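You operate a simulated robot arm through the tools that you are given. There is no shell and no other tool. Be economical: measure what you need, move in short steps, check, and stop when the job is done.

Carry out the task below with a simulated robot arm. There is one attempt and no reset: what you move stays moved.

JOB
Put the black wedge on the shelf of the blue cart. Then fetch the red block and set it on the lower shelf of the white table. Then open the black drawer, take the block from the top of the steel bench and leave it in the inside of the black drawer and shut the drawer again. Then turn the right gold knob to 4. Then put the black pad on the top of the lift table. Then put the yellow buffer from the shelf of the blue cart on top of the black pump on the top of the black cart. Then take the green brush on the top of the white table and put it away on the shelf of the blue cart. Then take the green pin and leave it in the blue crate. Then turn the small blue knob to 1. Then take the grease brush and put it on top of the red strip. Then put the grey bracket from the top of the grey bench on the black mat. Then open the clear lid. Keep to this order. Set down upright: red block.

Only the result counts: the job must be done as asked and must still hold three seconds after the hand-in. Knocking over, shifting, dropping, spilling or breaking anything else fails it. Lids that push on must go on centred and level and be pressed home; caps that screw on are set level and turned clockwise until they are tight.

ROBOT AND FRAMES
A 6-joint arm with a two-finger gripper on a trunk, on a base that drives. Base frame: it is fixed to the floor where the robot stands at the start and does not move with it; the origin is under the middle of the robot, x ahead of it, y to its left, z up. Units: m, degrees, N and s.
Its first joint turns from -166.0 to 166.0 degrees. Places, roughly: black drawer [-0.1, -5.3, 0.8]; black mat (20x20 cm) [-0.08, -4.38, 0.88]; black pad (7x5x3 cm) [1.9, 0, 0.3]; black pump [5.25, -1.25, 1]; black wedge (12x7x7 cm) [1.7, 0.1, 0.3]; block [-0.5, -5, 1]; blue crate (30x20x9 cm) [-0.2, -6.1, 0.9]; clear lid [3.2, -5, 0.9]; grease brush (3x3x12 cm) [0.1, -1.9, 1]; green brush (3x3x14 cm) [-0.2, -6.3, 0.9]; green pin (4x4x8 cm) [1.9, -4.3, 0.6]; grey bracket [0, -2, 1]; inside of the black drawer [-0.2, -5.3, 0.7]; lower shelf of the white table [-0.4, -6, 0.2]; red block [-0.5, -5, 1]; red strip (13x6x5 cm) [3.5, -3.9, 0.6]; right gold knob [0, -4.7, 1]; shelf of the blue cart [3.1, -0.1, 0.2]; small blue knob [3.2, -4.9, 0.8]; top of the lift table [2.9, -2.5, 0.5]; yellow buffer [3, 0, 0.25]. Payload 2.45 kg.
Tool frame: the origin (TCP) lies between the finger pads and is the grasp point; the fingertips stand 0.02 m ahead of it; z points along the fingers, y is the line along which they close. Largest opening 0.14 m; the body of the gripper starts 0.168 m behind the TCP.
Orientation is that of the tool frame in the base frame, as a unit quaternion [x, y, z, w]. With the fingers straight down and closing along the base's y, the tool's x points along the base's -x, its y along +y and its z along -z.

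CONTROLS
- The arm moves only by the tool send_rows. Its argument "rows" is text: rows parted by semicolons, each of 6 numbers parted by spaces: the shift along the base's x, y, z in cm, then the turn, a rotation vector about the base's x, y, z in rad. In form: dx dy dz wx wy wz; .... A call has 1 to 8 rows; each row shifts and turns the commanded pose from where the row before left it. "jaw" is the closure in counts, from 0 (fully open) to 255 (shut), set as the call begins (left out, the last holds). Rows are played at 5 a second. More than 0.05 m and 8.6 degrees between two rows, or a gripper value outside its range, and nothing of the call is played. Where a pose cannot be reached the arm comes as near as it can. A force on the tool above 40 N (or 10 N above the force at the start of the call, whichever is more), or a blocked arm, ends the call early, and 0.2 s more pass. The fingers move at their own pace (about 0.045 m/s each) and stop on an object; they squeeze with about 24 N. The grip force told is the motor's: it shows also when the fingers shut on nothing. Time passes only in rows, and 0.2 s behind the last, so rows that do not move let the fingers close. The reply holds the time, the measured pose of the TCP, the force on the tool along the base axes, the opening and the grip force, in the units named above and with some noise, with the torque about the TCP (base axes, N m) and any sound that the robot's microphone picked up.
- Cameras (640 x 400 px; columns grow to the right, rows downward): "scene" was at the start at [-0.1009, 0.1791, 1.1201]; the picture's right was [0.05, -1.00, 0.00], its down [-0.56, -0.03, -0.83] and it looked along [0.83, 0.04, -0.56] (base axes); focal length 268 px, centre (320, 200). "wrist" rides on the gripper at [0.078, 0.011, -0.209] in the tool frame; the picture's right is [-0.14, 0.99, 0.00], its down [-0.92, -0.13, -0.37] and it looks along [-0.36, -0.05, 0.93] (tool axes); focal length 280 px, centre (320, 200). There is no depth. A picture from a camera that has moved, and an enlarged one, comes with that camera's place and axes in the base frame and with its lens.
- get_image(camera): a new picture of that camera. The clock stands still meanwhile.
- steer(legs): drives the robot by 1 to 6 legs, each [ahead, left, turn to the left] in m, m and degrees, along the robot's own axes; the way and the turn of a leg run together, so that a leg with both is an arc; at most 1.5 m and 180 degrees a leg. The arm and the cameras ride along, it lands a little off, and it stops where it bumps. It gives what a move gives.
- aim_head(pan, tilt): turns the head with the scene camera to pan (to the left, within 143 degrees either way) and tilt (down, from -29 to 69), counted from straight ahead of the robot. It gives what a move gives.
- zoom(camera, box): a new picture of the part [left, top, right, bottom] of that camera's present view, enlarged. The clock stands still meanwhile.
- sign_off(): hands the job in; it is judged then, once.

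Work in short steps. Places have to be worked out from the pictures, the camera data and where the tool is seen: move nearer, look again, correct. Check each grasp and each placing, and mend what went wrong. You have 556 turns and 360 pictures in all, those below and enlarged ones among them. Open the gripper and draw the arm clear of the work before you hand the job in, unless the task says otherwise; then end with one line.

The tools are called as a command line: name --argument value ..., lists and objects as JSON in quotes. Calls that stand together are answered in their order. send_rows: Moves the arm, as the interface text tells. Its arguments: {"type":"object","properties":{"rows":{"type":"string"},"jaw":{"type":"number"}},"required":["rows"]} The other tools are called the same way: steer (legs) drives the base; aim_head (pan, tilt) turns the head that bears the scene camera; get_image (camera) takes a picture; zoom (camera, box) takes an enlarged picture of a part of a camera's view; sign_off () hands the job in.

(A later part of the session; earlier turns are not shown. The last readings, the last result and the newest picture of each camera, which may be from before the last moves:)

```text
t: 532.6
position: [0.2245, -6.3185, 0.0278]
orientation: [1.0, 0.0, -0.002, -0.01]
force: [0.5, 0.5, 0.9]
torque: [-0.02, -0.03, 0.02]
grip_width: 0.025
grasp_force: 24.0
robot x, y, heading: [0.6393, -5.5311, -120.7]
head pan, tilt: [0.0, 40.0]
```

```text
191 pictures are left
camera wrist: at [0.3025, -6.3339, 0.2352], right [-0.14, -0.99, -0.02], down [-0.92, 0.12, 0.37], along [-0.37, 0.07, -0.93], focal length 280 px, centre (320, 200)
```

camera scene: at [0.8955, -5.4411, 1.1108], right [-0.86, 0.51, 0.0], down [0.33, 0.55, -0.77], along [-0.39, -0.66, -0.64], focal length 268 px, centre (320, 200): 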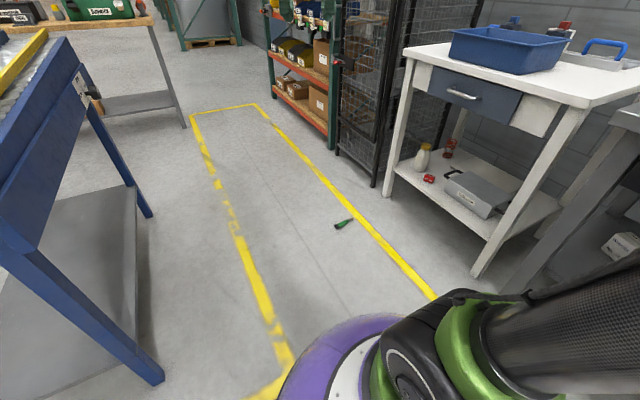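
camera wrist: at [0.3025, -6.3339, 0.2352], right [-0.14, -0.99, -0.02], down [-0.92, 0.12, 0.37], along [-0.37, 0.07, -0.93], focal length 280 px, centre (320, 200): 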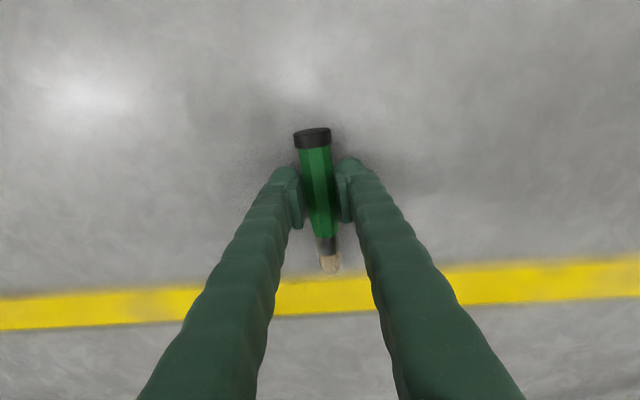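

Gripped the handle (2.5 cm). Plan: lift it, turn the tool horizontal so the brush is vertical, stand it on the white table again, then re-grasp it with the pitched tool. Lifting now.

send_rows --rows "0 0 3 0 0 0;0 0 4 0 0 0;0 0 4.5 0 0 0;0 0 4.5 0 0 0;0 0 4.5 0 0 0;0 0 4.5 0 0 0;0 0 4.5 0 0 0;0 0 4.5 0 0 0"

send_rows --rows "1 1 4.5 0 0 0.13;1 1 4.5 0 0 0.13;1 1 4.5 0 0 0.13;1 1 4.5 0 0 0.13;1 1 4.5 0 0 0.13;1 1 4.5 0 0 0.13;1 1 4.5 0 0 0.13;1 1 4.5 0 0 0.13"

send_rows --rows "0 0 4.5 0 0 0;0 0 4.5 0 0 0;0 0 4.5 0 0 0;0 0 4.5 0 0 0;0 0 4.5 0 0 0;0 0 4.5 0 0 0;0 0 4.5 0 0 0"

get_image --camera "wrist"

```text
t: 534.4
position: [0.2228, -6.3215, 0.3658]
orientation: [1.0, 0.0, -0.002, -0.012]
force: [0.4, -0.5, -1.0]
torque: [0.01, -0.02, 0.01]
grip_width: 0.0251
grasp_force: 24.1
robot x, y, heading: [0.6401, -5.5305, -120.4]
head pan, tilt: [0.0, 40.0]
```

```text
t: 536.2
position: [0.3006, -6.2413, 0.7258]
orientation: [0.867, 0.498, -0.007, -0.008]
force: [0.9, -0.2, 0.0]
torque: [0.04, 0.0, 0.0]
grip_width: 0.025
grasp_force: 24.1
robot x, y, heading: [0.6416, -5.5308, -120.2]
head pan, tilt: [0.0, 40.0]
```

```text
t: 537.8
position: [0.3023, -6.2375, 1.0436]
orientation: [0.868, 0.497, -0.007, -0.008]
force: [-0.1, -0.3, -0.4]
torque: [0.06, -0.04, -0.03]
grip_width: 0.0252
grasp_force: 24.1
robot x, y, heading: [0.6433, -5.5286, -120.5]
head pan, tilt: [0.0, 40.0]
```

```text
190 pictures are left
camera wrist: at [0.3545, -6.1767, 1.2502], right [0.78, -0.62, -0.02], down [-0.57, -0.73, 0.37], along [-0.25, -0.28, -0.93], focal length 280 px, centre (320, 200)
```

wrist: 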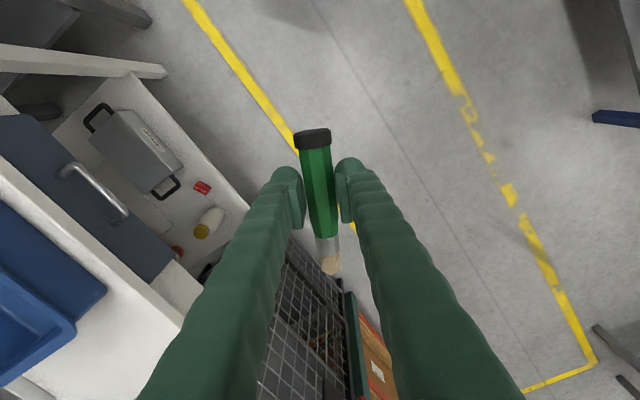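

I back off slightly, turn to face the white table and move alongside.

steer --legs '[[-0.15, 0, 0], [0, 0, -59.5], [0, 0.72, 0]]'

send_rows --rows "1 0 0 0 0.148 0;1 0 0 0 0.148 0;1 0 0 0 0.148 0;1 0 0 0 0.148 0;0 0 0 0 0.148 0;0 0 0 0 0.148 0;0 0 0 0 0.148 0;0 0 0 0 0.148 0"

get_image --camera "scene"

get_image --camera "wrist"

```text
t: 545.3
position: [-0.0742, -6.1794, 1.0425]
orientation: [1.0, -0.007, -0.002, -0.01]
force: [-0.1, 0.0, -1.1]
torque: [-0.01, -0.03, -0.03]
grip_width: 0.0249
grasp_force: 23.9
robot x, y, heading: [0.7081, -6.1251, 179.2]
head pan, tilt: [0.0, 40.0]
```

```text
t: 547.1
position: [-0.0338, -6.1802, 1.0432]
orientation: [0.828, -0.011, -0.561, -0.005]
force: [0.1, -0.5, -1.3]
torque: [-0.02, 0.03, -0.02]
grip_width: 0.0249
grasp_force: 23.8
robot x, y, heading: [0.7062, -6.123, 178.9]
head pan, tilt: [0.0, 40.0]
```

```text
189 pictures are left
camera scene: at [0.8117, -6.2999, 1.1108], right [0.02, 1.0, 0.0], down [0.64, -0.01, -0.77], along [-0.77, 0.01, -0.64], focal length 268 px, centre (320, 200)
```

scene: 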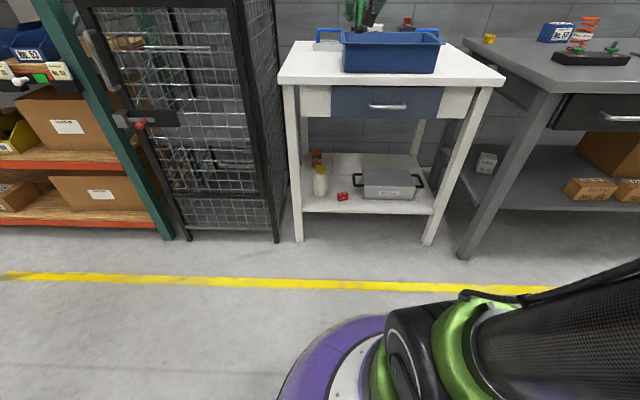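

```text
188 pictures are left
camera wrist: at [0.1881, -6.1966, 1.0468], right [-0.07, -0.99, 0.13], down [0.0, 0.13, 0.99], along [-1.0, 0.07, -0.01], focal length 280 px, centre (320, 200)
```

wrist: 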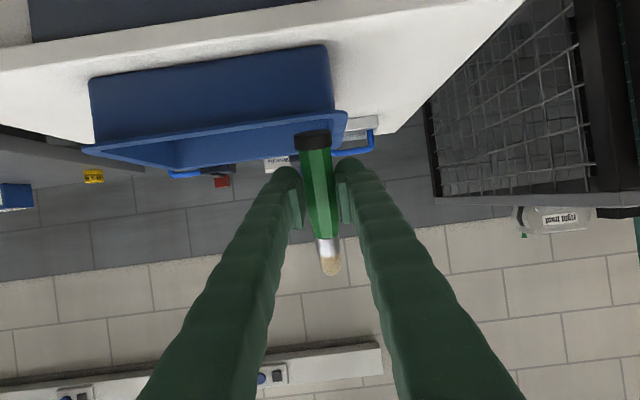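

Pitch is now 68°. I complete it to horizontal while shifting over the free left part of the table.

send_rows --rows "0 -3 0 0 0.13 0;0 -3 0 0 0.13 0;0 -3 0 0 0.119 0;0 -3 0 0 0 0;-3 -1.5 0 0 0 0;-4 0 -1 0 0 0;-4 0 -1 0 0 0;0 0 0 0 0 0"

get_image --camera "wrist"

aim_head --pan 0 --tilt 20

get_image --camera "scene"

```text
t: 548.9
position: [-0.1437, -6.3184, 1.022]
orientation: [0.709, -0.012, -0.706, -0.002]
force: [-0.2, 0.8, -0.4]
torque: [0.01, -0.02, -0.01]
grip_width: 0.0249
grasp_force: 24.4
robot x, y, heading: [0.7073, -6.1251, 179.2]
head pan, tilt: [0.0, 40.0]
```

```text
187 pictures are left
camera wrist: at [0.0633, -6.3343, 0.9443], right [-0.02, -0.99, 0.15], down [0.37, 0.13, 0.92], along [-0.93, 0.07, 0.36], focal length 280 px, centre (320, 200)
```

wrist: 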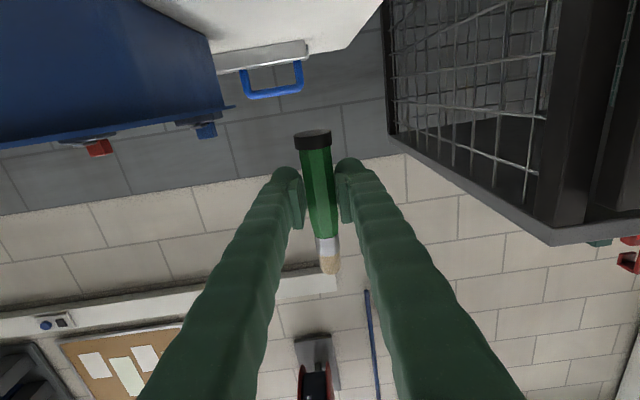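

```text
t: 549.8
position: [-0.1447, -6.3176, 1.0223]
orientation: [0.709, -0.013, -0.706, -0.003]
force: [0.3, -0.4, -0.4]
torque: [0.0, 0.0, 0.0]
grip_width: 0.0249
grasp_force: 23.7
robot x, y, heading: [0.7098, -6.1232, 178.9]
head pan, tilt: [0.0, 20.0]
```

```text
186 pictures are left
camera scene: at [0.8035, -6.2998, 1.1421], right [0.02, 1.0, 0.0], down [0.34, -0.01, -0.94], along [-0.94, 0.01, -0.34], focal length 268 px, centre (320, 200)
```

scene: 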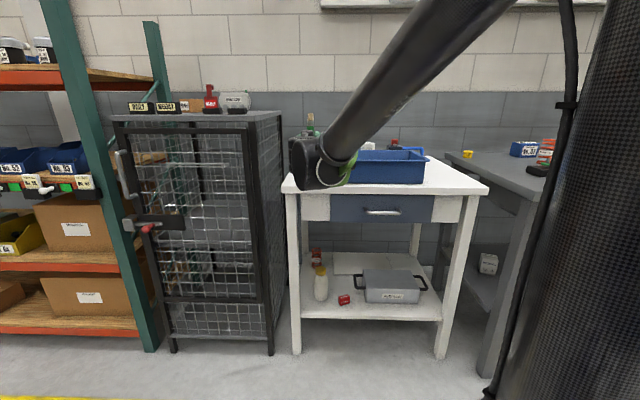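

I advance 7 cm and lower gently until the brush stands on the table.

send_rows --rows "-3.5 0 -1 0 0 0;-3.5 0 -2 0 0 0;0 0 -3 0 0 0;0 0 -3 0 0 0;0 0 -1.5 0 0 0;0 0 -0.7 0 0 0;0 0 -0.7 0 0 0;0 0 -0.7 0 0 0"

get_image --camera "wrist"

```text
t: 551.6
position: [-0.2121, -6.3148, 0.8981]
orientation: [0.708, -0.012, -0.706, -0.003]
force: [1.6, -1.2, 19.0]
torque: [0.12, 0.26, 0.02]
grip_width: 0.0252
grasp_force: 24.1
robot x, y, heading: [0.7083, -6.1242, 179.3]
head pan, tilt: [0.0, 20.0]
```

```text
185 pictures are left
camera wrist: at [-0.0041, -6.3316, 0.8199], right [-0.02, -0.99, 0.15], down [0.37, 0.13, 0.92], along [-0.93, 0.07, 0.36], focal length 280 px, centre (320, 200)
```

wrist: 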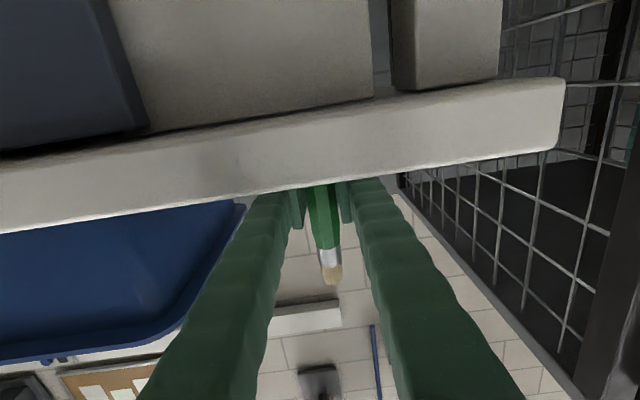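

It touches the table. I ease 1 mm and open slowly, then check that it stands.

send_rows --rows "0 0 0.15 0 0 0;0 0 0 0 0 0"

send_rows --rows "0 0 0 0 0 0;0 0 0 0 0 0" --jaw 185

get_image --camera "wrist"

```text
t: 552.2
position: [-0.2128, -6.3147, 0.8991]
orientation: [0.709, -0.013, -0.706, -0.003]
force: [-0.4, -0.5, -0.7]
torque: [0.01, -0.04, 0.03]
grip_width: 0.0252
grasp_force: 24.2
robot x, y, heading: [0.7108, -6.121, 179.1]
head pan, tilt: [0.0, 20.0]
```

```text
t: 552.8
position: [-0.2123, -6.3148, 0.8979]
orientation: [0.708, -0.011, -0.706, -0.002]
force: [0.5, 0.3, -0.5]
torque: [-0.02, 0.01, 0.01]
grip_width: 0.0386
grasp_force: 0.2
robot x, y, heading: [0.7055, -6.1269, 179.1]
head pan, tilt: [0.0, 20.0]
```

```text
184 pictures are left
camera wrist: at [-0.0043, -6.3318, 0.8208], right [-0.02, -0.99, 0.15], down [0.37, 0.13, 0.92], along [-0.93, 0.07, 0.36], focal length 280 px, centre (320, 200)
```

wrist: 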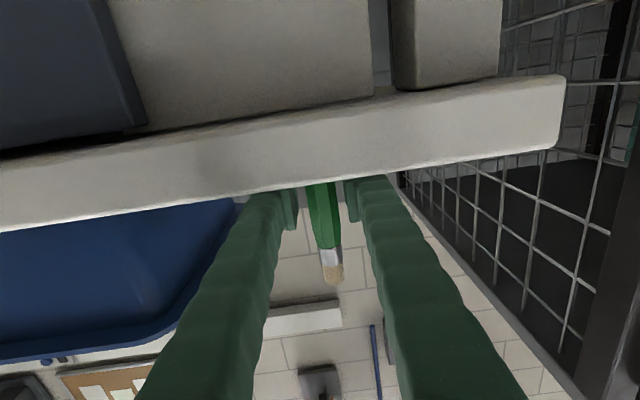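

It stands. I can re-pitch the tool in place, since the fingers straddle the brush: I rotate back to about 52° and close again.

send_rows --rows "0 0 0.3 0 -0.13 0;0 0 0.2 0 -0.13 0;0 0 0 0 -0.13 0;0 0 0 0 -0.13 0;0 0 0 0 -0.14 0;0 0 0 0 0 0"

get_image --camera "wrist"

```text
t: 554.2
position: [-0.212, -6.3146, 0.9031]
orientation: [0.899, -0.01, -0.438, -0.006]
force: [-0.5, -0.1, -0.2]
torque: [-0.01, 0.02, 0.0]
grip_width: 0.0385
grasp_force: 0.0
robot x, y, heading: [0.7075, -6.123, 179.1]
head pan, tilt: [0.0, 20.0]
```

```text
183 pictures are left
camera wrist: at [-0.0016, -6.3307, 0.9693], right [-0.11, -0.99, 0.11], down [-0.28, 0.13, 0.95], along [-0.96, 0.07, -0.29], focal length 280 px, centre (320, 200)
```

wrist: 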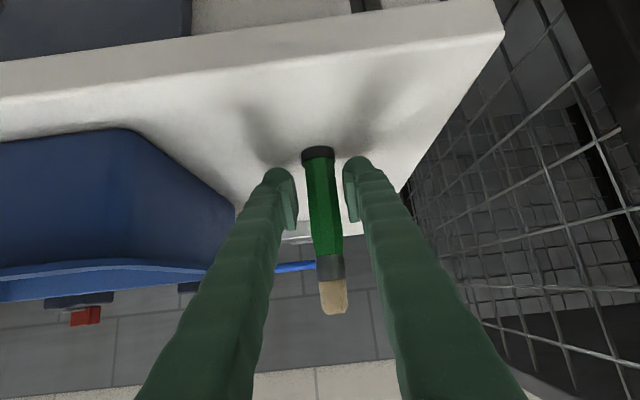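

send_rows --rows "0 0 0 0 0 0;0 0 0 0 0 0;0 0 0 0 0 0;0 0 0 0 0 0" --jaw 255

send_rows --rows "0 0 2 0 0 0;0 0 4 0 0 0;0 0 4 0 0 0;0 0 4 0 0 0;3 0.5 3 0 0 0;4 0.5 0 0 0 0;4 0.5 0 0 0 0;4 0.5 0 0 0 0"

get_image --camera "wrist"

```text
t: 555.2
position: [-0.2138, -6.3136, 0.9036]
orientation: [0.899, -0.01, -0.437, -0.006]
force: [0.1, -0.3, 0.4]
torque: [0.01, -0.02, 0.0]
grip_width: 0.0253
grasp_force: 23.3
robot x, y, heading: [0.7114, -6.1247, 178.8]
head pan, tilt: [0.0, 20.0]
```

```text
t: 557.0
position: [-0.0608, -6.2925, 1.0705]
orientation: [0.899, -0.01, -0.438, -0.006]
force: [-0.4, -0.9, 0.0]
torque: [0.03, -0.02, -0.02]
grip_width: 0.0254
grasp_force: 23.7
robot x, y, heading: [0.7121, -6.1239, 178.9]
head pan, tilt: [0.0, 20.0]
```

```text
182 pictures are left
camera wrist: at [0.1507, -6.3094, 1.1363], right [-0.11, -0.99, 0.11], down [-0.27, 0.13, 0.95], along [-0.96, 0.07, -0.28], focal length 280 px, centre (320, 200)
```

wrist: 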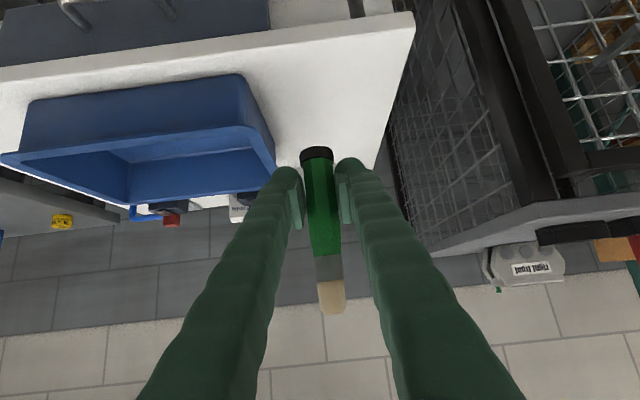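

Secure. I drive with it: back out, north through the corridor and round to the blue cart's back side.

send_rows --rows "4 0.5 0 0 0 0;3 0.5 0 0 0 0;2 0 0 0 0 0"

steer --legs '[[0, -0.75, 0], [-0.2, 0, 0], [0, 0, -89], [1.45, 0, 0], [1.45, 0, 0], [1.45, 0, 0]]'

steer --legs '[[1.45, 0, 0], [0.35, 0, 0]]'

```text
t: 557.8
position: [0.0266, -6.2835, 1.0731]
orientation: [0.899, -0.011, -0.438, -0.006]
force: [-0.5, 0.0, -0.5]
torque: [-0.01, 0.02, 0.0]
grip_width: 0.0254
grasp_force: 23.7
robot x, y, heading: [0.7086, -6.123, 179.2]
head pan, tilt: [0.0, 20.0]
```

```text
t: 586.8
position: [0.8435, -0.4211, 1.0737]
orientation: [-0.624, 0.646, 0.304, 0.316]
force: [0.3, -0.1, -1.3]
torque: [-0.02, 0.0, -0.01]
grip_width: 0.0252
grasp_force: 23.9
robot x, y, heading: [0.9989, -1.106, 88.5]
head pan, tilt: [0.0, 20.0]
```

```text
t: 595.8
position: [0.8907, 1.3495, 1.0741]
orientation: [-0.624, 0.647, 0.303, 0.317]
force: [-0.1, 0.0, -1.2]
torque: [0.02, 0.01, 0.0]
grip_width: 0.025
grasp_force: 23.9
robot x, y, heading: [1.0469, 0.6722, 88.3]
head pan, tilt: [0.0, 20.0]
```

steer --legs '[[0, 0, -88.3], [0, 0.4, 0], [1.3, 0, 0], [0.6, 0, 0], [0, 0, -90]]'

get_image --camera "wrist"

aim_head --pan 0 --tilt 30

get_image --camera "scene"

```text
t: 614.9
position: [3.1273, 0.4742, 1.0726]
orientation: [0.627, 0.644, -0.307, 0.313]
force: [0.4, 0.1, 0.0]
torque: [0.0, -0.03, 0.01]
grip_width: 0.0254
grasp_force: 24.2
robot x, y, heading: [2.9359, 1.1454, -87.8]
head pan, tilt: [0.0, 20.0]
```

```text
181 pictures are left
camera wrist: at [3.1318, 0.6863, 1.1394], right [0.99, -0.06, 0.11], down [-0.12, -0.28, 0.95], along [-0.03, -0.96, -0.29], focal length 280 px, centre (320, 200)
```

wrist: 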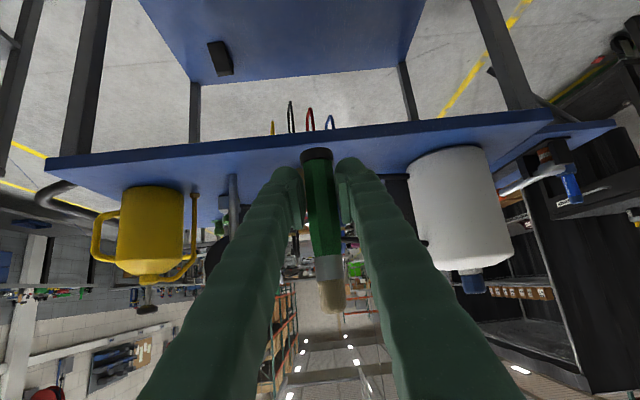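

```text
t: 615.7
position: [3.1272, 0.4741, 1.0726]
orientation: [0.627, 0.644, -0.307, 0.313]
force: [0.1, 0.1, -0.4]
torque: [0.02, 0.04, 0.02]
grip_width: 0.0252
grasp_force: 24.2
robot x, y, heading: [2.9346, 1.1471, -88.0]
head pan, tilt: [0.0, 30.0]
```

```text
180 pictures are left
camera scene: at [3.1052, 1.2507, 1.1262], right [-1.0, -0.03, 0.0], down [-0.02, 0.5, -0.87], along [0.03, -0.87, -0.5], focal length 268 px, centre (320, 200)
```

scene: 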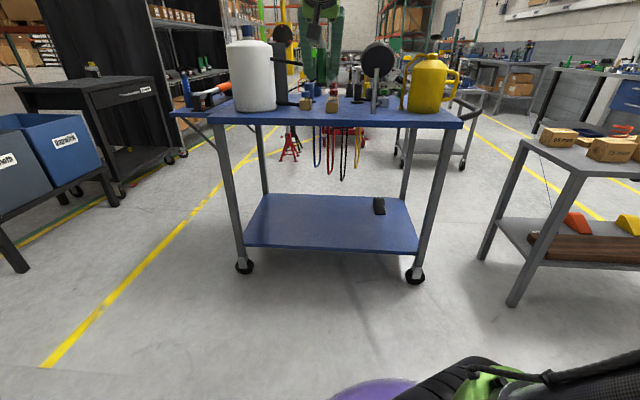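

I move 6 cm closer and lower in front of the cart's back edge, then slide in under the top.

steer --legs '[[0.06, 0, -2]]'

send_rows --rows "-0.5 0 -4.5 0 0 0;-0.5 0 -4.5 0 0 0;-0.5 0 -4.5 0 0 0;-0.5 0 -4.5 0 0 0;0 0 -4.5 0 0 0;0 0 -4.5 0 0 0;0 -0.5 -4.5 0 0 0;0 -1 -4.5 0 0 0"

send_rows --rows "0 -2 -4 0 0 0;0 -2.5 -4 0 0 0;0 -2.5 -4 0 0 0;0 -2.5 -4 0 0 0;0 -2.5 -3 0 0 0;0 -2.5 -2 0 0 0;0 -3 -2 0 0 0;0 0 0 0 0 0"

get_image --camera "wrist"

```text
t: 616.6
position: [3.105, 0.4072, 1.0732]
orientation: [0.638, 0.633, -0.312, 0.308]
force: [0.0, -0.1, -1.2]
torque: [0.03, 0.0, 0.02]
grip_width: 0.0252
grasp_force: 24.0
robot x, y, heading: [2.9313, 1.0861, -90.1]
head pan, tilt: [0.0, 30.0]
```

```text
t: 618.4
position: [3.086, 0.3917, 0.7103]
orientation: [0.639, 0.633, -0.312, 0.307]
force: [-0.2, -0.5, -0.5]
torque: [-0.05, -0.03, 0.03]
grip_width: 0.0252
grasp_force: 24.2
robot x, y, heading: [2.9347, 1.0819, -89.9]
head pan, tilt: [0.0, 30.0]
```

```text
t: 620.2
position: [3.0846, 0.2167, 0.4843]
orientation: [0.639, 0.633, -0.311, 0.307]
force: [-0.8, -0.7, -1.4]
torque: [0.05, 0.0, 0.0]
grip_width: 0.0252
grasp_force: 24.0
robot x, y, heading: [2.9331, 1.0866, -90.1]
head pan, tilt: [0.0, 30.0]
```

```text
179 pictures are left
camera wrist: at [3.0975, 0.4295, 0.5502], right [0.99, -0.09, 0.11], down [-0.13, -0.28, 0.95], along [-0.06, -0.96, -0.29], focal length 280 px, centre (320, 200)
```

wrist: 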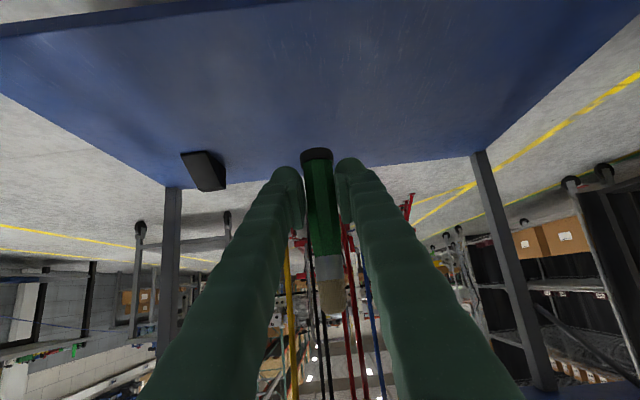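

send_rows --rows "0 -3.5 -2.5 0 0 0;0 -3.5 -2.5 0 0 0;0 -3.5 -2.5 0 0 0;0 -3.5 -2.5 0 0 0;0 -3 -2.5 0 0 0;0 -1.5 -2.5 0 0 0;0 0 -2.5 0 0 0;0 0 0 0 0 0"

get_image --camera "wrist"

```text
t: 622.0
position: [3.0844, 0.0331, 0.3073]
orientation: [0.639, 0.633, -0.311, 0.307]
force: [0.2, -0.1, -0.2]
torque: [0.02, 0.03, 0.02]
grip_width: 0.0253
grasp_force: 24.5
robot x, y, heading: [2.9344, 1.0891, -90.0]
head pan, tilt: [0.0, 30.0]
```

```text
178 pictures are left
camera wrist: at [3.0963, 0.2462, 0.3726], right [0.99, -0.09, 0.11], down [-0.13, -0.28, 0.95], along [-0.06, -0.96, -0.29], focal length 280 px, centre (320, 200)
```

wrist: 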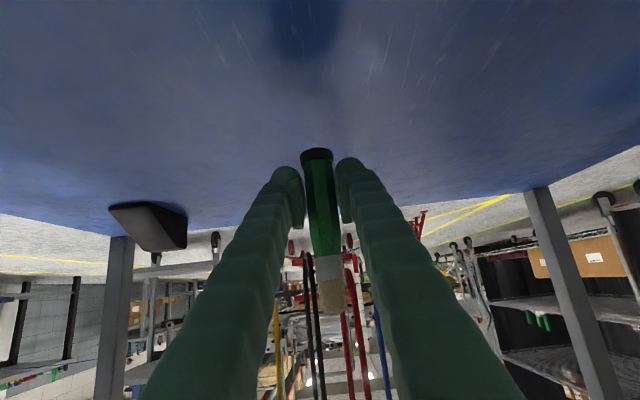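

I'm over free shelf. I lower in small steps to contact (expected at z≈0.272).

send_rows --rows "0 0 -1.5 0 0 0;0 0 -1 0 0 0;0 0 -0.5 0 0 0;0 0 -0.4 0 0 0;0 0 -0.4 0 0 0;0 0 0 0 0 0"

```text
t: 623.4
position: [3.0864, 0.0345, 0.2694]
orientation: [0.638, 0.633, -0.312, 0.308]
force: [0.3, -0.3, 0.0]
torque: [-0.01, 0.04, -0.04]
grip_width: 0.0252
grasp_force: 23.8
robot x, y, heading: [2.9341, 1.0847, -90.3]
head pan, tilt: [0.0, 30.0]
```

send_rows --rows "0 0 -0.3 0 0 0;0 0 -0.3 0 0 0;0 0 -0.3 0 0 0;0 0 0 0 0 0"

get_image --camera "wrist"

```text
t: 624.4
position: [3.0856, 0.0323, 0.262]
orientation: [0.638, 0.633, -0.312, 0.308]
force: [4.6, -0.6, 19.1]
torque: [-0.29, -0.03, 0.07]
grip_width: 0.0254
grasp_force: 23.8
robot x, y, heading: [2.9316, 1.0865, -90.3]
head pan, tilt: [0.0, 30.0]
```

```text
177 pictures are left
camera wrist: at [3.0968, 0.2462, 0.3276], right [0.99, -0.09, 0.11], down [-0.13, -0.28, 0.95], along [-0.06, -0.96, -0.28], focal length 280 px, centre (320, 200)
```

wrist: 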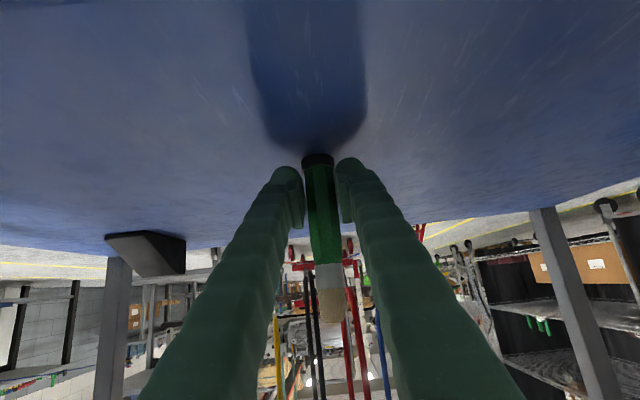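

Contact. I ease off, open gently and check it stands.

send_rows --rows "0 0 0.15 0 0 0;0 0 0 0 0 0"

send_rows --rows "0 0 0 0 0 0;0 0 0 0 0 0;0 0 0 0 0 0" --jaw 160

get_image --camera "wrist"

```text
t: 625.0
position: [3.0834, 0.0335, 0.2616]
orientation: [0.638, 0.633, -0.311, 0.308]
force: [1.8, 1.1, 5.2]
torque: [-0.03, 0.02, 0.01]
grip_width: 0.0255
grasp_force: 24.6
robot x, y, heading: [2.9327, 1.0875, -90.0]
head pan, tilt: [0.0, 30.0]
```

```text
t: 625.8
position: [3.0841, 0.0332, 0.2617]
orientation: [0.638, 0.633, -0.312, 0.308]
force: [0.0, 0.2, 0.4]
torque: [0.01, -0.01, 0.0]
grip_width: 0.0522
grasp_force: 0.1
robot x, y, heading: [2.9356, 1.0857, -90.3]
head pan, tilt: [0.0, 30.0]
```

```text
176 pictures are left
camera wrist: at [3.0962, 0.2462, 0.3281], right [0.99, -0.09, 0.11], down [-0.13, -0.28, 0.95], along [-0.06, -0.96, -0.29], focal length 280 px, centre (320, 200)
```

wrist: 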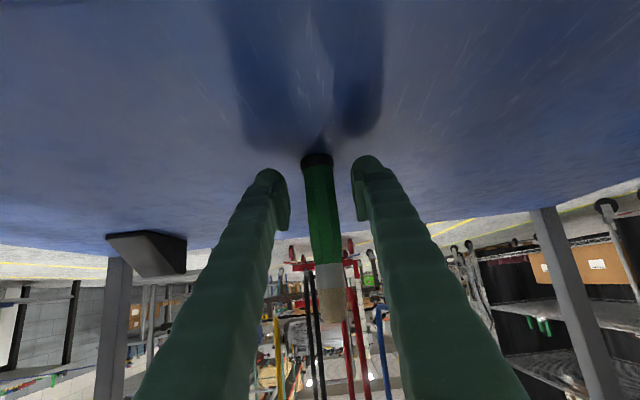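

It stands. I withdraw straight back and up.

send_rows --rows "0 2.5 0.5 0 0 0;0 3.5 1 0 0 0;0 3.5 2 0 0 0;0 3.5 2.5 0 0 0;0 3.5 2.5 0 0 0;0 3.5 3 0 0 0;0 3 3.5 0 0 0;0 3 3.5 0 0 0"

get_image --camera "wrist"

```text
t: 627.6
position: [3.0992, 0.2335, 0.4861]
orientation: [0.639, 0.633, -0.312, 0.307]
force: [0.8, 0.0, 0.1]
torque: [0.0, -0.03, -0.01]
grip_width: 0.0521
grasp_force: 0.1
out of reach, approached as far as the arm can: row 2, 3, 4, 5, 6
robot x, y, heading: [2.9321, 1.0881, -90.0]
head pan, tilt: [0.0, 30.0]
```

```text
175 pictures are left
camera wrist: at [3.1107, 0.4459, 0.5528], right [0.99, -0.09, 0.11], down [-0.13, -0.28, 0.95], along [-0.06, -0.96, -0.29], focal length 280 px, centre (320, 200)
```

wrist: 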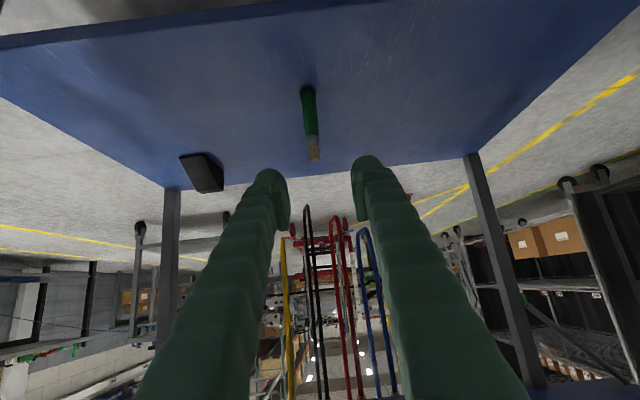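

The brush stands on the shelf. Next is the green pin near (1.9, −4.3). I raise the arm and drive back to the corridor and south.

send_rows --rows "0 2.5 4 0 0 0;0 2.5 4 0 0 0;0 2.5 4 0 0 0;0 2 4 0 0 0;0 2 4 0 0 0;0 2 4 0 0 0;0 1 4.5 0 0 0;0 0 4.5 0 0 0"

send_rows --rows "0 0 4.5 0 0 0;0 0 4.5 0 0 0;0 0 4.5 0 0 0;0 0 4.5 0 0 0"

steer --legs '[[0, 0, 90], [-1.45, 0, 0], [-0.5, 0, 0], [0, 0, -90], [1.45, 0, 0], [0.4, 0, 0]]'

steer --legs '[[1.45, 0, 0], [1.45, 0, 0]]'

aim_head --pan 35 --tilt 25

get_image --camera "scene"

```text
t: 629.4
position: [3.0954, 0.3766, 0.8202]
orientation: [0.639, 0.633, -0.312, 0.308]
force: [-0.7, -1.0, -0.4]
torque: [0.02, 0.01, -0.02]
grip_width: 0.0522
grasp_force: 0.0
robot x, y, heading: [2.9331, 1.0846, -89.8]
head pan, tilt: [0.0, 30.0]
```

```text
t: 630.4
position: [3.0991, 0.3758, 0.9988]
orientation: [0.638, 0.633, -0.312, 0.308]
force: [-0.3, -0.2, -0.5]
torque: [0.03, 0.01, 0.0]
grip_width: 0.0524
grasp_force: 0.1
robot x, y, heading: [2.9327, 1.0876, -90.0]
head pan, tilt: [0.0, 30.0]
```

```text
t: 656.7
position: [1.2803, -1.524, 0.9963]
orientation: [0.617, 0.654, -0.301, 0.318]
force: [-0.7, -0.1, 0.2]
torque: [0.01, 0.01, 0.01]
grip_width: 0.0523
grasp_force: 0.0
robot x, y, heading: [1.0672, -0.8231, -86.1]
head pan, tilt: [0.0, 30.0]
```

```text
t: 670.6
position: [1.3596, -4.4108, 0.9973]
orientation: [0.626, 0.644, -0.307, 0.314]
force: [-0.1, -0.2, 0.1]
torque: [0.01, 0.02, -0.02]
grip_width: 0.0522
grasp_force: 0.1
robot x, y, heading: [1.1686, -3.7035, -87.8]
head pan, tilt: [0.0, 30.0]
```

```text
t: 671.6
position: [1.3589, -4.4096, 0.9977]
orientation: [0.626, 0.644, -0.307, 0.313]
force: [0.3, -0.7, -0.1]
torque: [-0.03, -0.01, 0.0]
grip_width: 0.0523
grasp_force: 0.0
robot x, y, heading: [1.1711, -3.7034, -87.8]
head pan, tilt: [35.0, 25.0]
```

```text
174 pictures are left
camera scene: at [1.3915, -3.5833, 1.1341], right [-0.8, -0.6, 0.0], down [-0.25, 0.34, -0.91], along [0.55, -0.72, -0.42], focal length 268 px, centre (320, 200)
```

scene: 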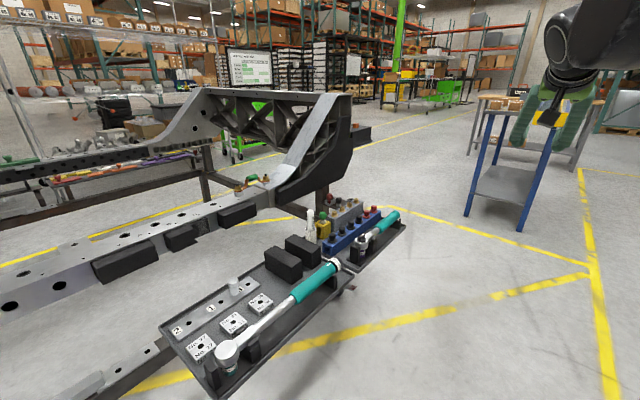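

A tool tray is here. I zoom in to find the green pin.

zoom --camera "scene" --box '[270, 180, 420, 280]'

zoom --camera "scene" --box '[140, 230, 360, 390]'

```text
4.00 times, centred on (345, 230) of scene
camera zoom: at [1.3915, -3.5833, 1.1341], right [-0.8, -0.6, 0.0], down [-0.25, 0.34, -0.91], along [0.55, -0.72, -0.42], focal length 1072 px, centre (220, 80)
```

zoom: 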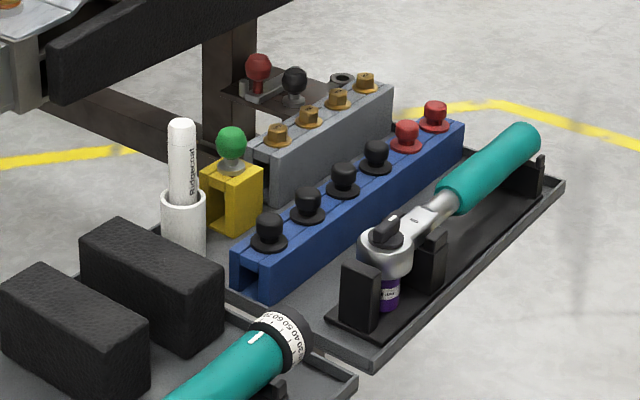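

```text
2.50 times, centred on (250, 310) of scene
camera zoom: at [1.3915, -3.5833, 1.1341], right [-0.8, -0.6, 0.0], down [-0.25, 0.34, -0.91], along [0.55, -0.72, -0.42], focal length 670 px, centre (495, -75)
```

zoom: 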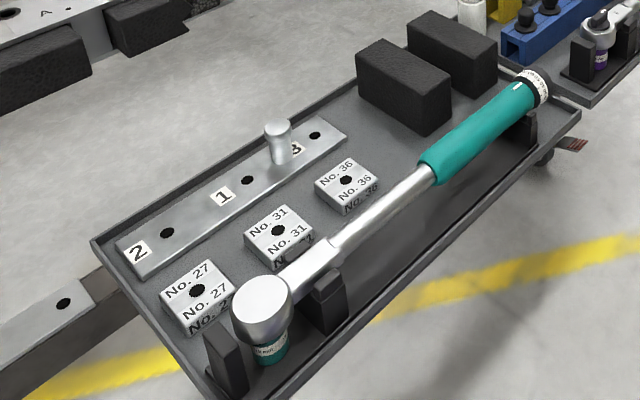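

The green pin stands in a yellow holder on the tray at around (1.92, −4.3). I position west of it and face east with the tool vertical.

steer --legs '[[0.6, -0.25, 0], [0, 0, 88]]'

aim_head --pan 5 --tilt 30

get_image --camera "scene"

get_image --camera "wrist"

```text
t: 678.9
position: [1.6507, -4.143, 0.9975]
orientation: [0.009, 0.899, -0.005, 0.439]
force: [-1.1, -0.1, 0.0]
torque: [-0.03, 0.03, 0.02]
grip_width: 0.0522
grasp_force: 0.1
robot x, y, heading: [0.9398, -4.2998, -0.5]
head pan, tilt: [35.0, 25.0]
```

```text
t: 679.9
position: [1.6499, -4.1431, 0.9961]
orientation: [0.009, 0.899, -0.006, 0.438]
force: [0.4, 0.2, 0.6]
torque: [-0.02, -0.01, 0.03]
grip_width: 0.0522
grasp_force: 0.1
robot x, y, heading: [0.9377, -4.301, -0.7]
head pan, tilt: [5.0, 30.0]
```

```text
171 pictures are left
camera scene: at [0.8405, -4.1167, 1.1261], right [0.07, -1.0, 0.0], down [-0.5, -0.04, -0.87], along [0.86, 0.06, -0.5], focal length 268 px, centre (320, 200)
```

scene: 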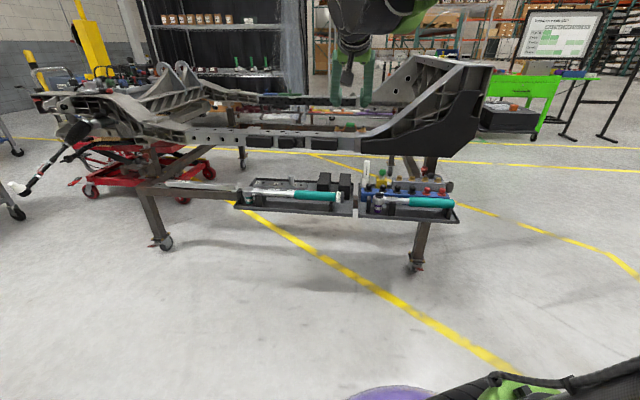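

```text
170 pictures are left
camera wrist: at [1.4373, -4.1276, 1.0636], right [0.11, 0.99, 0.11], down [0.27, -0.13, 0.95], along [0.96, -0.07, -0.29], focal length 280 px, centre (320, 200)
```

wrist: 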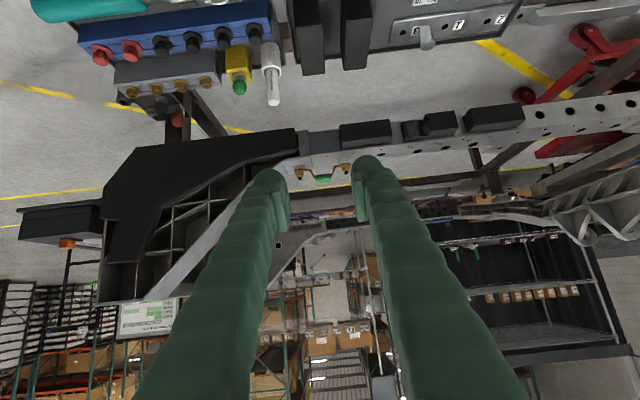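

Triangulation puts the green ball at (1.92, −4.306, 0.65). Its neighbours sit along y, so I'll grip across x. I turn the tool vertical and rotate it 90°.

send_rows --rows "2 -1 0 0 0.148 0;2 -1 0 0 0.148 0;2 -1 0 0 0.148 0;2 -1 0 0 0.148 0;2 -1 0 0 0.148 0;2 -1 0 0 0.148 0;2 -1 0 0 0.02 0;0 0 0 0 0 0"

send_rows --rows "1.5 -1 0 0 0 -0.14;1.5 -1 0 0 0 -0.14;1.5 -1 0 0 0 -0.14;1.5 -1 0 0 0 -0.14;1.5 -1 0 0 0 -0.14;1.5 -1 0 0 0 -0.14;1.5 -1 0 0 0 -0.14;1.5 -1 0 0 0 -0.14"

send_rows --rows "0 0 0 0 0 -0.15;0 0 0 0 0 -0.15;0 0 0 0 0 -0.15;0 0 0 0 0 0"

get_image --camera "wrist"

```text
t: 681.7
position: [1.7889, -4.2124, 0.9957]
orientation: [0.006, 1.0, -0.009, -0.001]
force: [0.0, 0.7, 0.0]
torque: [0.0, -0.04, 0.0]
grip_width: 0.0523
grasp_force: 0.0
robot x, y, heading: [0.9357, -4.3002, -0.7]
head pan, tilt: [5.0, 30.0]
```

```text
t: 683.5
position: [1.9089, -4.2935, 0.9969]
orientation: [0.536, 0.844, -0.008, -0.006]
force: [-1.3, -0.2, 0.1]
torque: [-0.01, -0.04, -0.01]
grip_width: 0.0522
grasp_force: 0.0
robot x, y, heading: [0.9388, -4.3013, -0.7]
head pan, tilt: [5.0, 30.0]
```

```text
t: 684.5
position: [1.9108, -4.2932, 0.9976]
orientation: [0.711, 0.703, -0.007, -0.008]
force: [-1.3, 0.0, 0.6]
torque: [0.01, 0.03, 0.03]
grip_width: 0.0522
grasp_force: 0.0
robot x, y, heading: [0.9357, -4.3013, -0.8]
head pan, tilt: [5.0, 30.0]
```

```text
169 pictures are left
camera wrist: at [1.9253, -4.2153, 1.2046], right [0.99, -0.15, -0.02], down [-0.13, -0.92, 0.37], along [-0.07, -0.36, -0.93], focal length 280 px, centre (320, 200)
```

wrist: 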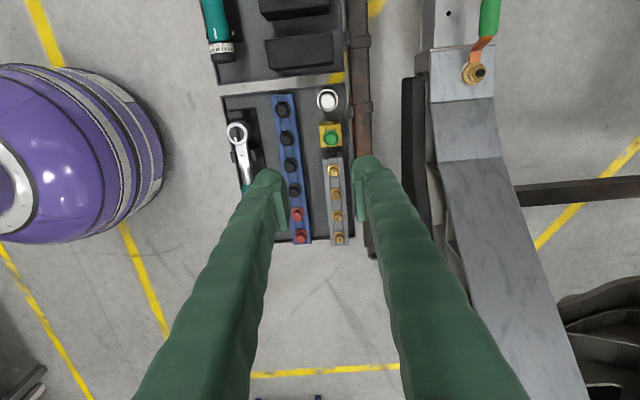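

A clean top view: the pin is at (1.922, −4.304), with 6 cm free on each side along x. I descend.

send_rows --rows "0.6 -0.6 -4.5 0 0 0;0.6 -0.5 -4.5 0 0 0;0 0 -4.5 0 0 0;0 0 -4.5 0 0 0;0 0 -4.5 0 0 0;0 0 -2 0 0 0;0 0 0 0 0 0"

get_image --camera "wrist"

zoom --camera "scene" --box '[340, 130, 440, 220]'

```text
t: 686.1
position: [1.922, -4.3054, 0.752]
orientation: [0.711, 0.703, -0.006, -0.007]
force: [0.2, 0.7, -0.9]
torque: [-0.01, 0.03, 0.01]
grip_width: 0.0522
grasp_force: 0.1
robot x, y, heading: [0.9345, -4.3009, -0.6]
head pan, tilt: [5.0, 30.0]
```

```text
168 pictures are left
camera wrist: at [1.9357, -4.227, 0.9604], right [0.99, -0.15, -0.02], down [-0.13, -0.92, 0.37], along [-0.07, -0.36, -0.93], focal length 280 px, centre (320, 200)
```

wrist: 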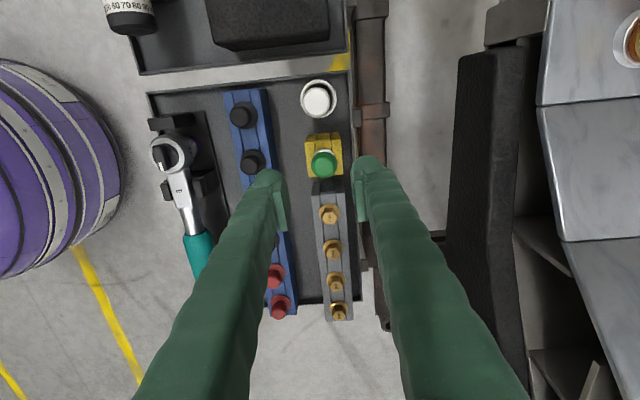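

```text
4.44 times, centred on (390, 175) of scene
camera zoom: at [0.8407, -4.1168, 1.1261], right [0.07, -1.0, 0.0], down [-0.5, -0.04, -0.87], along [0.86, 0.06, -0.5], focal length 1191 px, centre (9, 311)
```

zoom: 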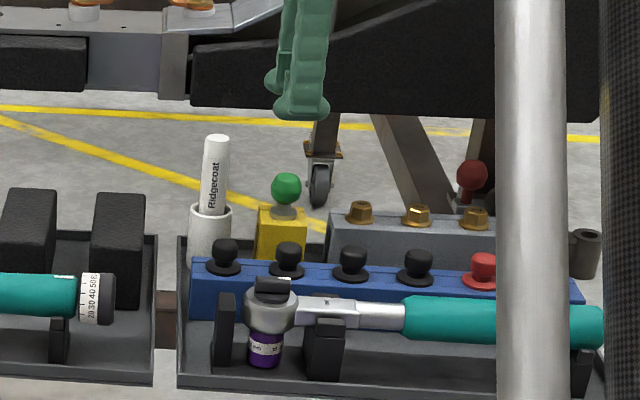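

Aligned. I go down to TCP z≈0.655 and close on the ball.

send_rows --rows "0 0 -3 0 0 0;0 0 -3 0 0 0;0 0 -2.5 0 0 0;0 0 -1.2 0 0 0;0 0 0 0 0 0"

get_image --camera "wrist"

zoom --camera "scene" --box '[340, 130, 440, 220]'

```text
t: 687.3
position: [1.9208, -4.306, 0.6549]
orientation: [0.711, 0.703, -0.007, -0.008]
force: [0.0, 0.1, 0.0]
torque: [0.05, -0.04, -0.02]
grip_width: 0.0523
grasp_force: 0.1
robot x, y, heading: [0.9359, -4.2952, -0.7]
head pan, tilt: [5.0, 30.0]
```

```text
166 pictures are left
camera wrist: at [1.9355, -4.2277, 0.8625], right [0.99, -0.15, -0.02], down [-0.13, -0.92, 0.37], along [-0.07, -0.36, -0.93], focal length 280 px, centre (320, 200)
```

wrist: 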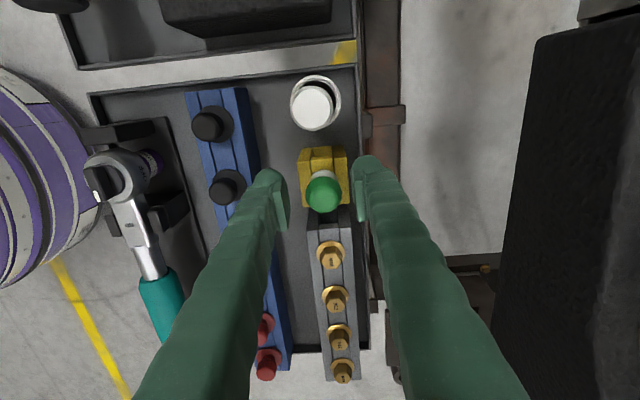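

```text
4.44 times, centred on (390, 175) of scene
camera zoom: at [0.8407, -4.1168, 1.1261], right [0.07, -1.0, 0.0], down [-0.5, -0.04, -0.87], along [0.86, 0.06, -0.5], focal length 1191 px, centre (9, 311)
```

zoom: 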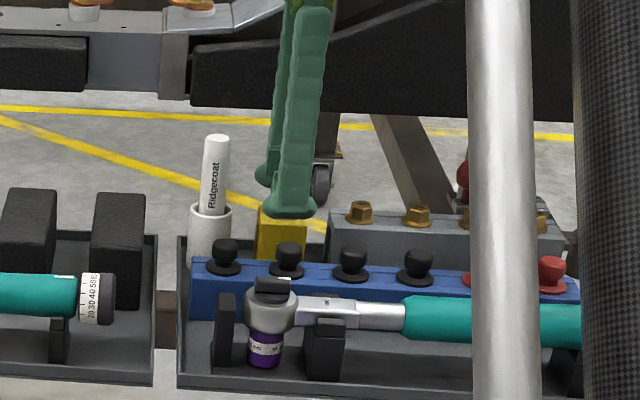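

The ball sits exactly at the TCP. I close, then lift straight up.

send_rows --rows "0 0 0 0 0 0;0 0 0 0 0 0;0 0 0 0 0 0;0 0 0 0 0 0" --jaw 255

send_rows --rows "0 0 1 0 0 0;0 0 1.5 0 0 0;0 0 2 0 0 0;0 0 3 0 0 0;0 0 4 0 0 0;0 0 4 0 0 0;0 0 4 0 0 0;0 0 4 0 0 0"

get_image --camera "wrist"

get_image --camera "scene"

```text
t: 688.3
position: [1.9201, -4.3054, 0.6555]
orientation: [0.711, 0.703, -0.007, -0.007]
force: [-0.4, 0.0, 0.0]
torque: [0.0, 0.01, 0.02]
grip_width: 0.0285
grasp_force: 24.2
robot x, y, heading: [0.9345, -4.3012, -0.9]
head pan, tilt: [5.0, 30.0]
```

```text
t: 690.1
position: [1.9224, -4.303, 0.8926]
orientation: [0.711, 0.703, -0.007, -0.008]
force: [0.6, -0.1, 0.4]
torque: [0.04, 0.04, -0.01]
grip_width: 0.0286
grasp_force: 24.5
robot x, y, heading: [0.9343, -4.2995, -0.9]
head pan, tilt: [5.0, 30.0]
```

```text
164 pictures are left
camera wrist: at [1.9359, -4.2244, 1.0988], right [0.99, -0.15, -0.02], down [-0.13, -0.92, 0.37], along [-0.07, -0.36, -0.93], focal length 280 px, centre (320, 200)
```

wrist: 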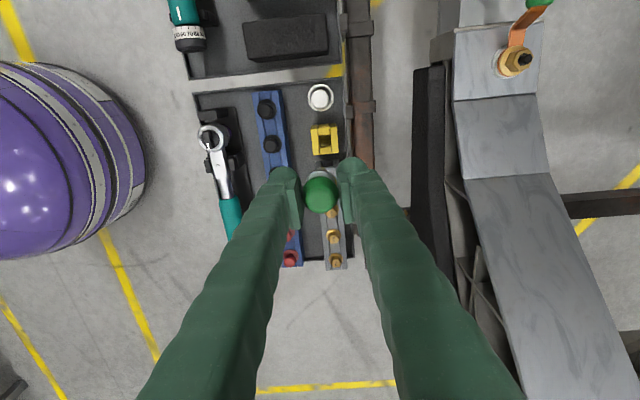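

```text
163 pictures are left
camera scene: at [0.8408, -4.1168, 1.1262], right [0.07, -1.0, 0.0], down [-0.5, -0.04, -0.87], along [0.86, 0.06, -0.5], focal length 268 px, centre (320, 200)
```

scene: 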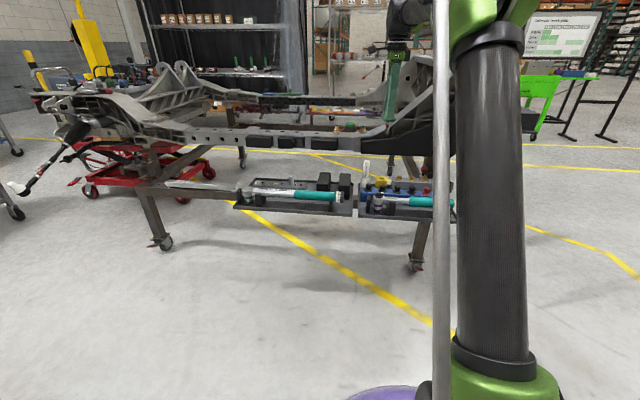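

The pin is free (its holder is empty). I retract, rotate the tool back and drive to the white table.

send_rows --rows "0 0 4.5 0 0 0;0 0 4.5 0 0 0;-1 0 4.5 0 0 0.1;-3 0 2 0 0 0.143;-3 0 0 0 0 0.143;-3 0 0 0 0 0.143;-3 0 0 0 0 0.143;-3 0 0 0 0 0.143"

send_rows --rows "-3 0 0 0 0 0.143;-3 0 0 0 0 0.143;-3 0 0 0 0 0.143;-2 0 0 0 0 0.143;-2 0 0 0 0 0.143;0 0 0 0 0 0.04"

steer --legs '[[-0.05, 0, -89], [1.2, 0, 0], [0.55, -0.22, 0], [0, 0, -90]]'

get_image --camera "wrist"

```text
t: 691.9
position: [1.7635, -4.3059, 1.0467]
orientation: [0.373, 0.928, -0.009, -0.004]
force: [0.4, 0.4, -0.5]
torque: [-0.04, 0.07, -0.02]
grip_width: 0.0285
grasp_force: 23.7
robot x, y, heading: [0.9365, -4.2998, -1.0]
head pan, tilt: [5.0, 30.0]
```

```text
t: 693.3
position: [1.6304, -4.3049, 1.0474]
orientation: [0.005, 1.0, -0.009, -0.001]
force: [0.7, 0.2, -1.2]
torque: [-0.01, -0.02, 0.0]
grip_width: 0.0288
grasp_force: 24.1
robot x, y, heading: [0.9412, -4.303, -0.6]
head pan, tilt: [5.0, 30.0]
```

```text
t: 709.9
position: [0.0301, -6.0497, 1.0462]
orientation: [1.0, 0.023, 0.001, -0.009]
force: [0.0, -0.4, -0.4]
torque: [0.03, 0.03, -0.03]
grip_width: 0.0284
grasp_force: 24.1
robot x, y, heading: [0.7221, -6.0147, -177.4]
head pan, tilt: [5.0, 30.0]
```

```text
162 pictures are left
camera wrist: at [0.1092, -6.0615, 1.2543], right [-0.09, -1.0, -0.02], down [-0.93, 0.08, 0.37], along [-0.37, 0.05, -0.93], focal length 280 px, centre (320, 200)
```

wrist: 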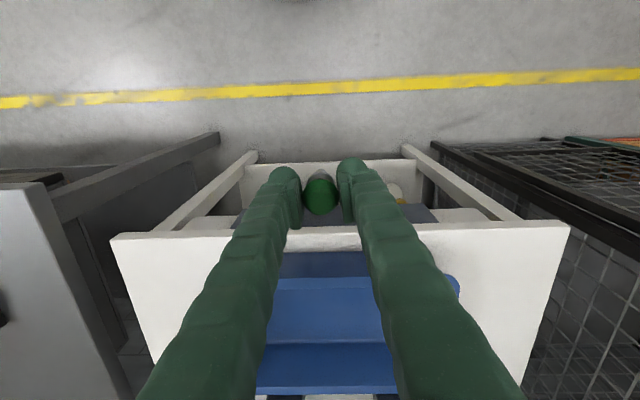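

I centre over the crate at about (−0.22, −6.06) and lower the pin inside.

send_rows --rows "-4.5 0 0 0 0 0;-4.5 0 0 0 0 0;-4.5 0 0 0 0 0;-4.5 0 0 0 0 0;-4.5 0 0 0 0 0;-2.5 0 0 0 0 0;0 0 0 0 0 0"

get_image --camera "wrist"

get_image --camera "scene"

```text
t: 711.5
position: [-0.2201, -6.0498, 1.0485]
orientation: [1.0, 0.023, 0.0, -0.009]
force: [0.1, -0.7, -0.1]
torque: [0.0, 0.0, 0.02]
grip_width: 0.0282
grasp_force: 23.7
robot x, y, heading: [0.7257, -6.012, -177.6]
head pan, tilt: [5.0, 30.0]
```

```text
161 pictures are left
camera wrist: at [-0.1423, -6.06, 1.2554], right [-0.09, -1.0, -0.02], down [-0.93, 0.08, 0.37], along [-0.37, 0.05, -0.93], focal length 280 px, centre (320, 200)
```

wrist: 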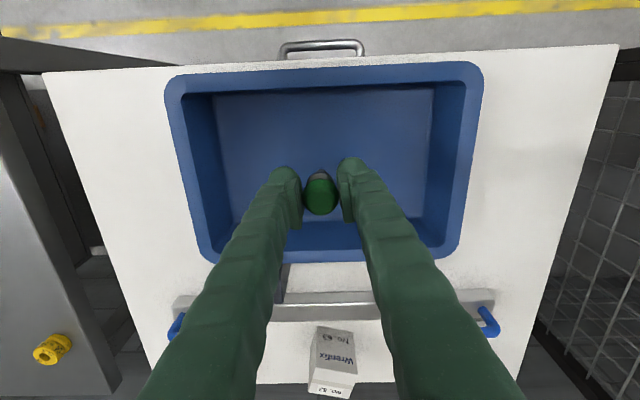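

```text
160 pictures are left
camera scene: at [0.8318, -6.1926, 1.1261], right [-0.13, 0.99, 0.0], down [0.5, 0.07, -0.87], along [-0.86, -0.11, -0.5], focal length 268 px, centre (320, 200)
```

scene: 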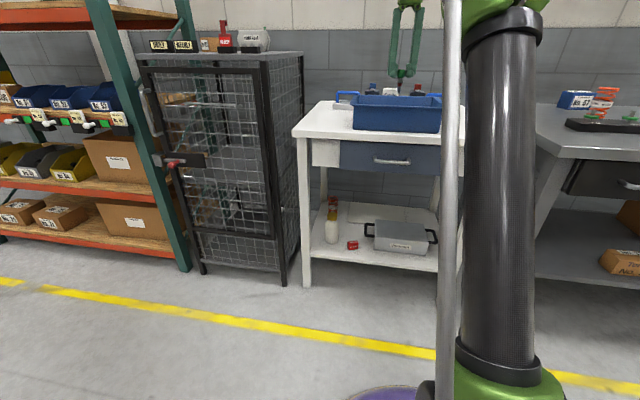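

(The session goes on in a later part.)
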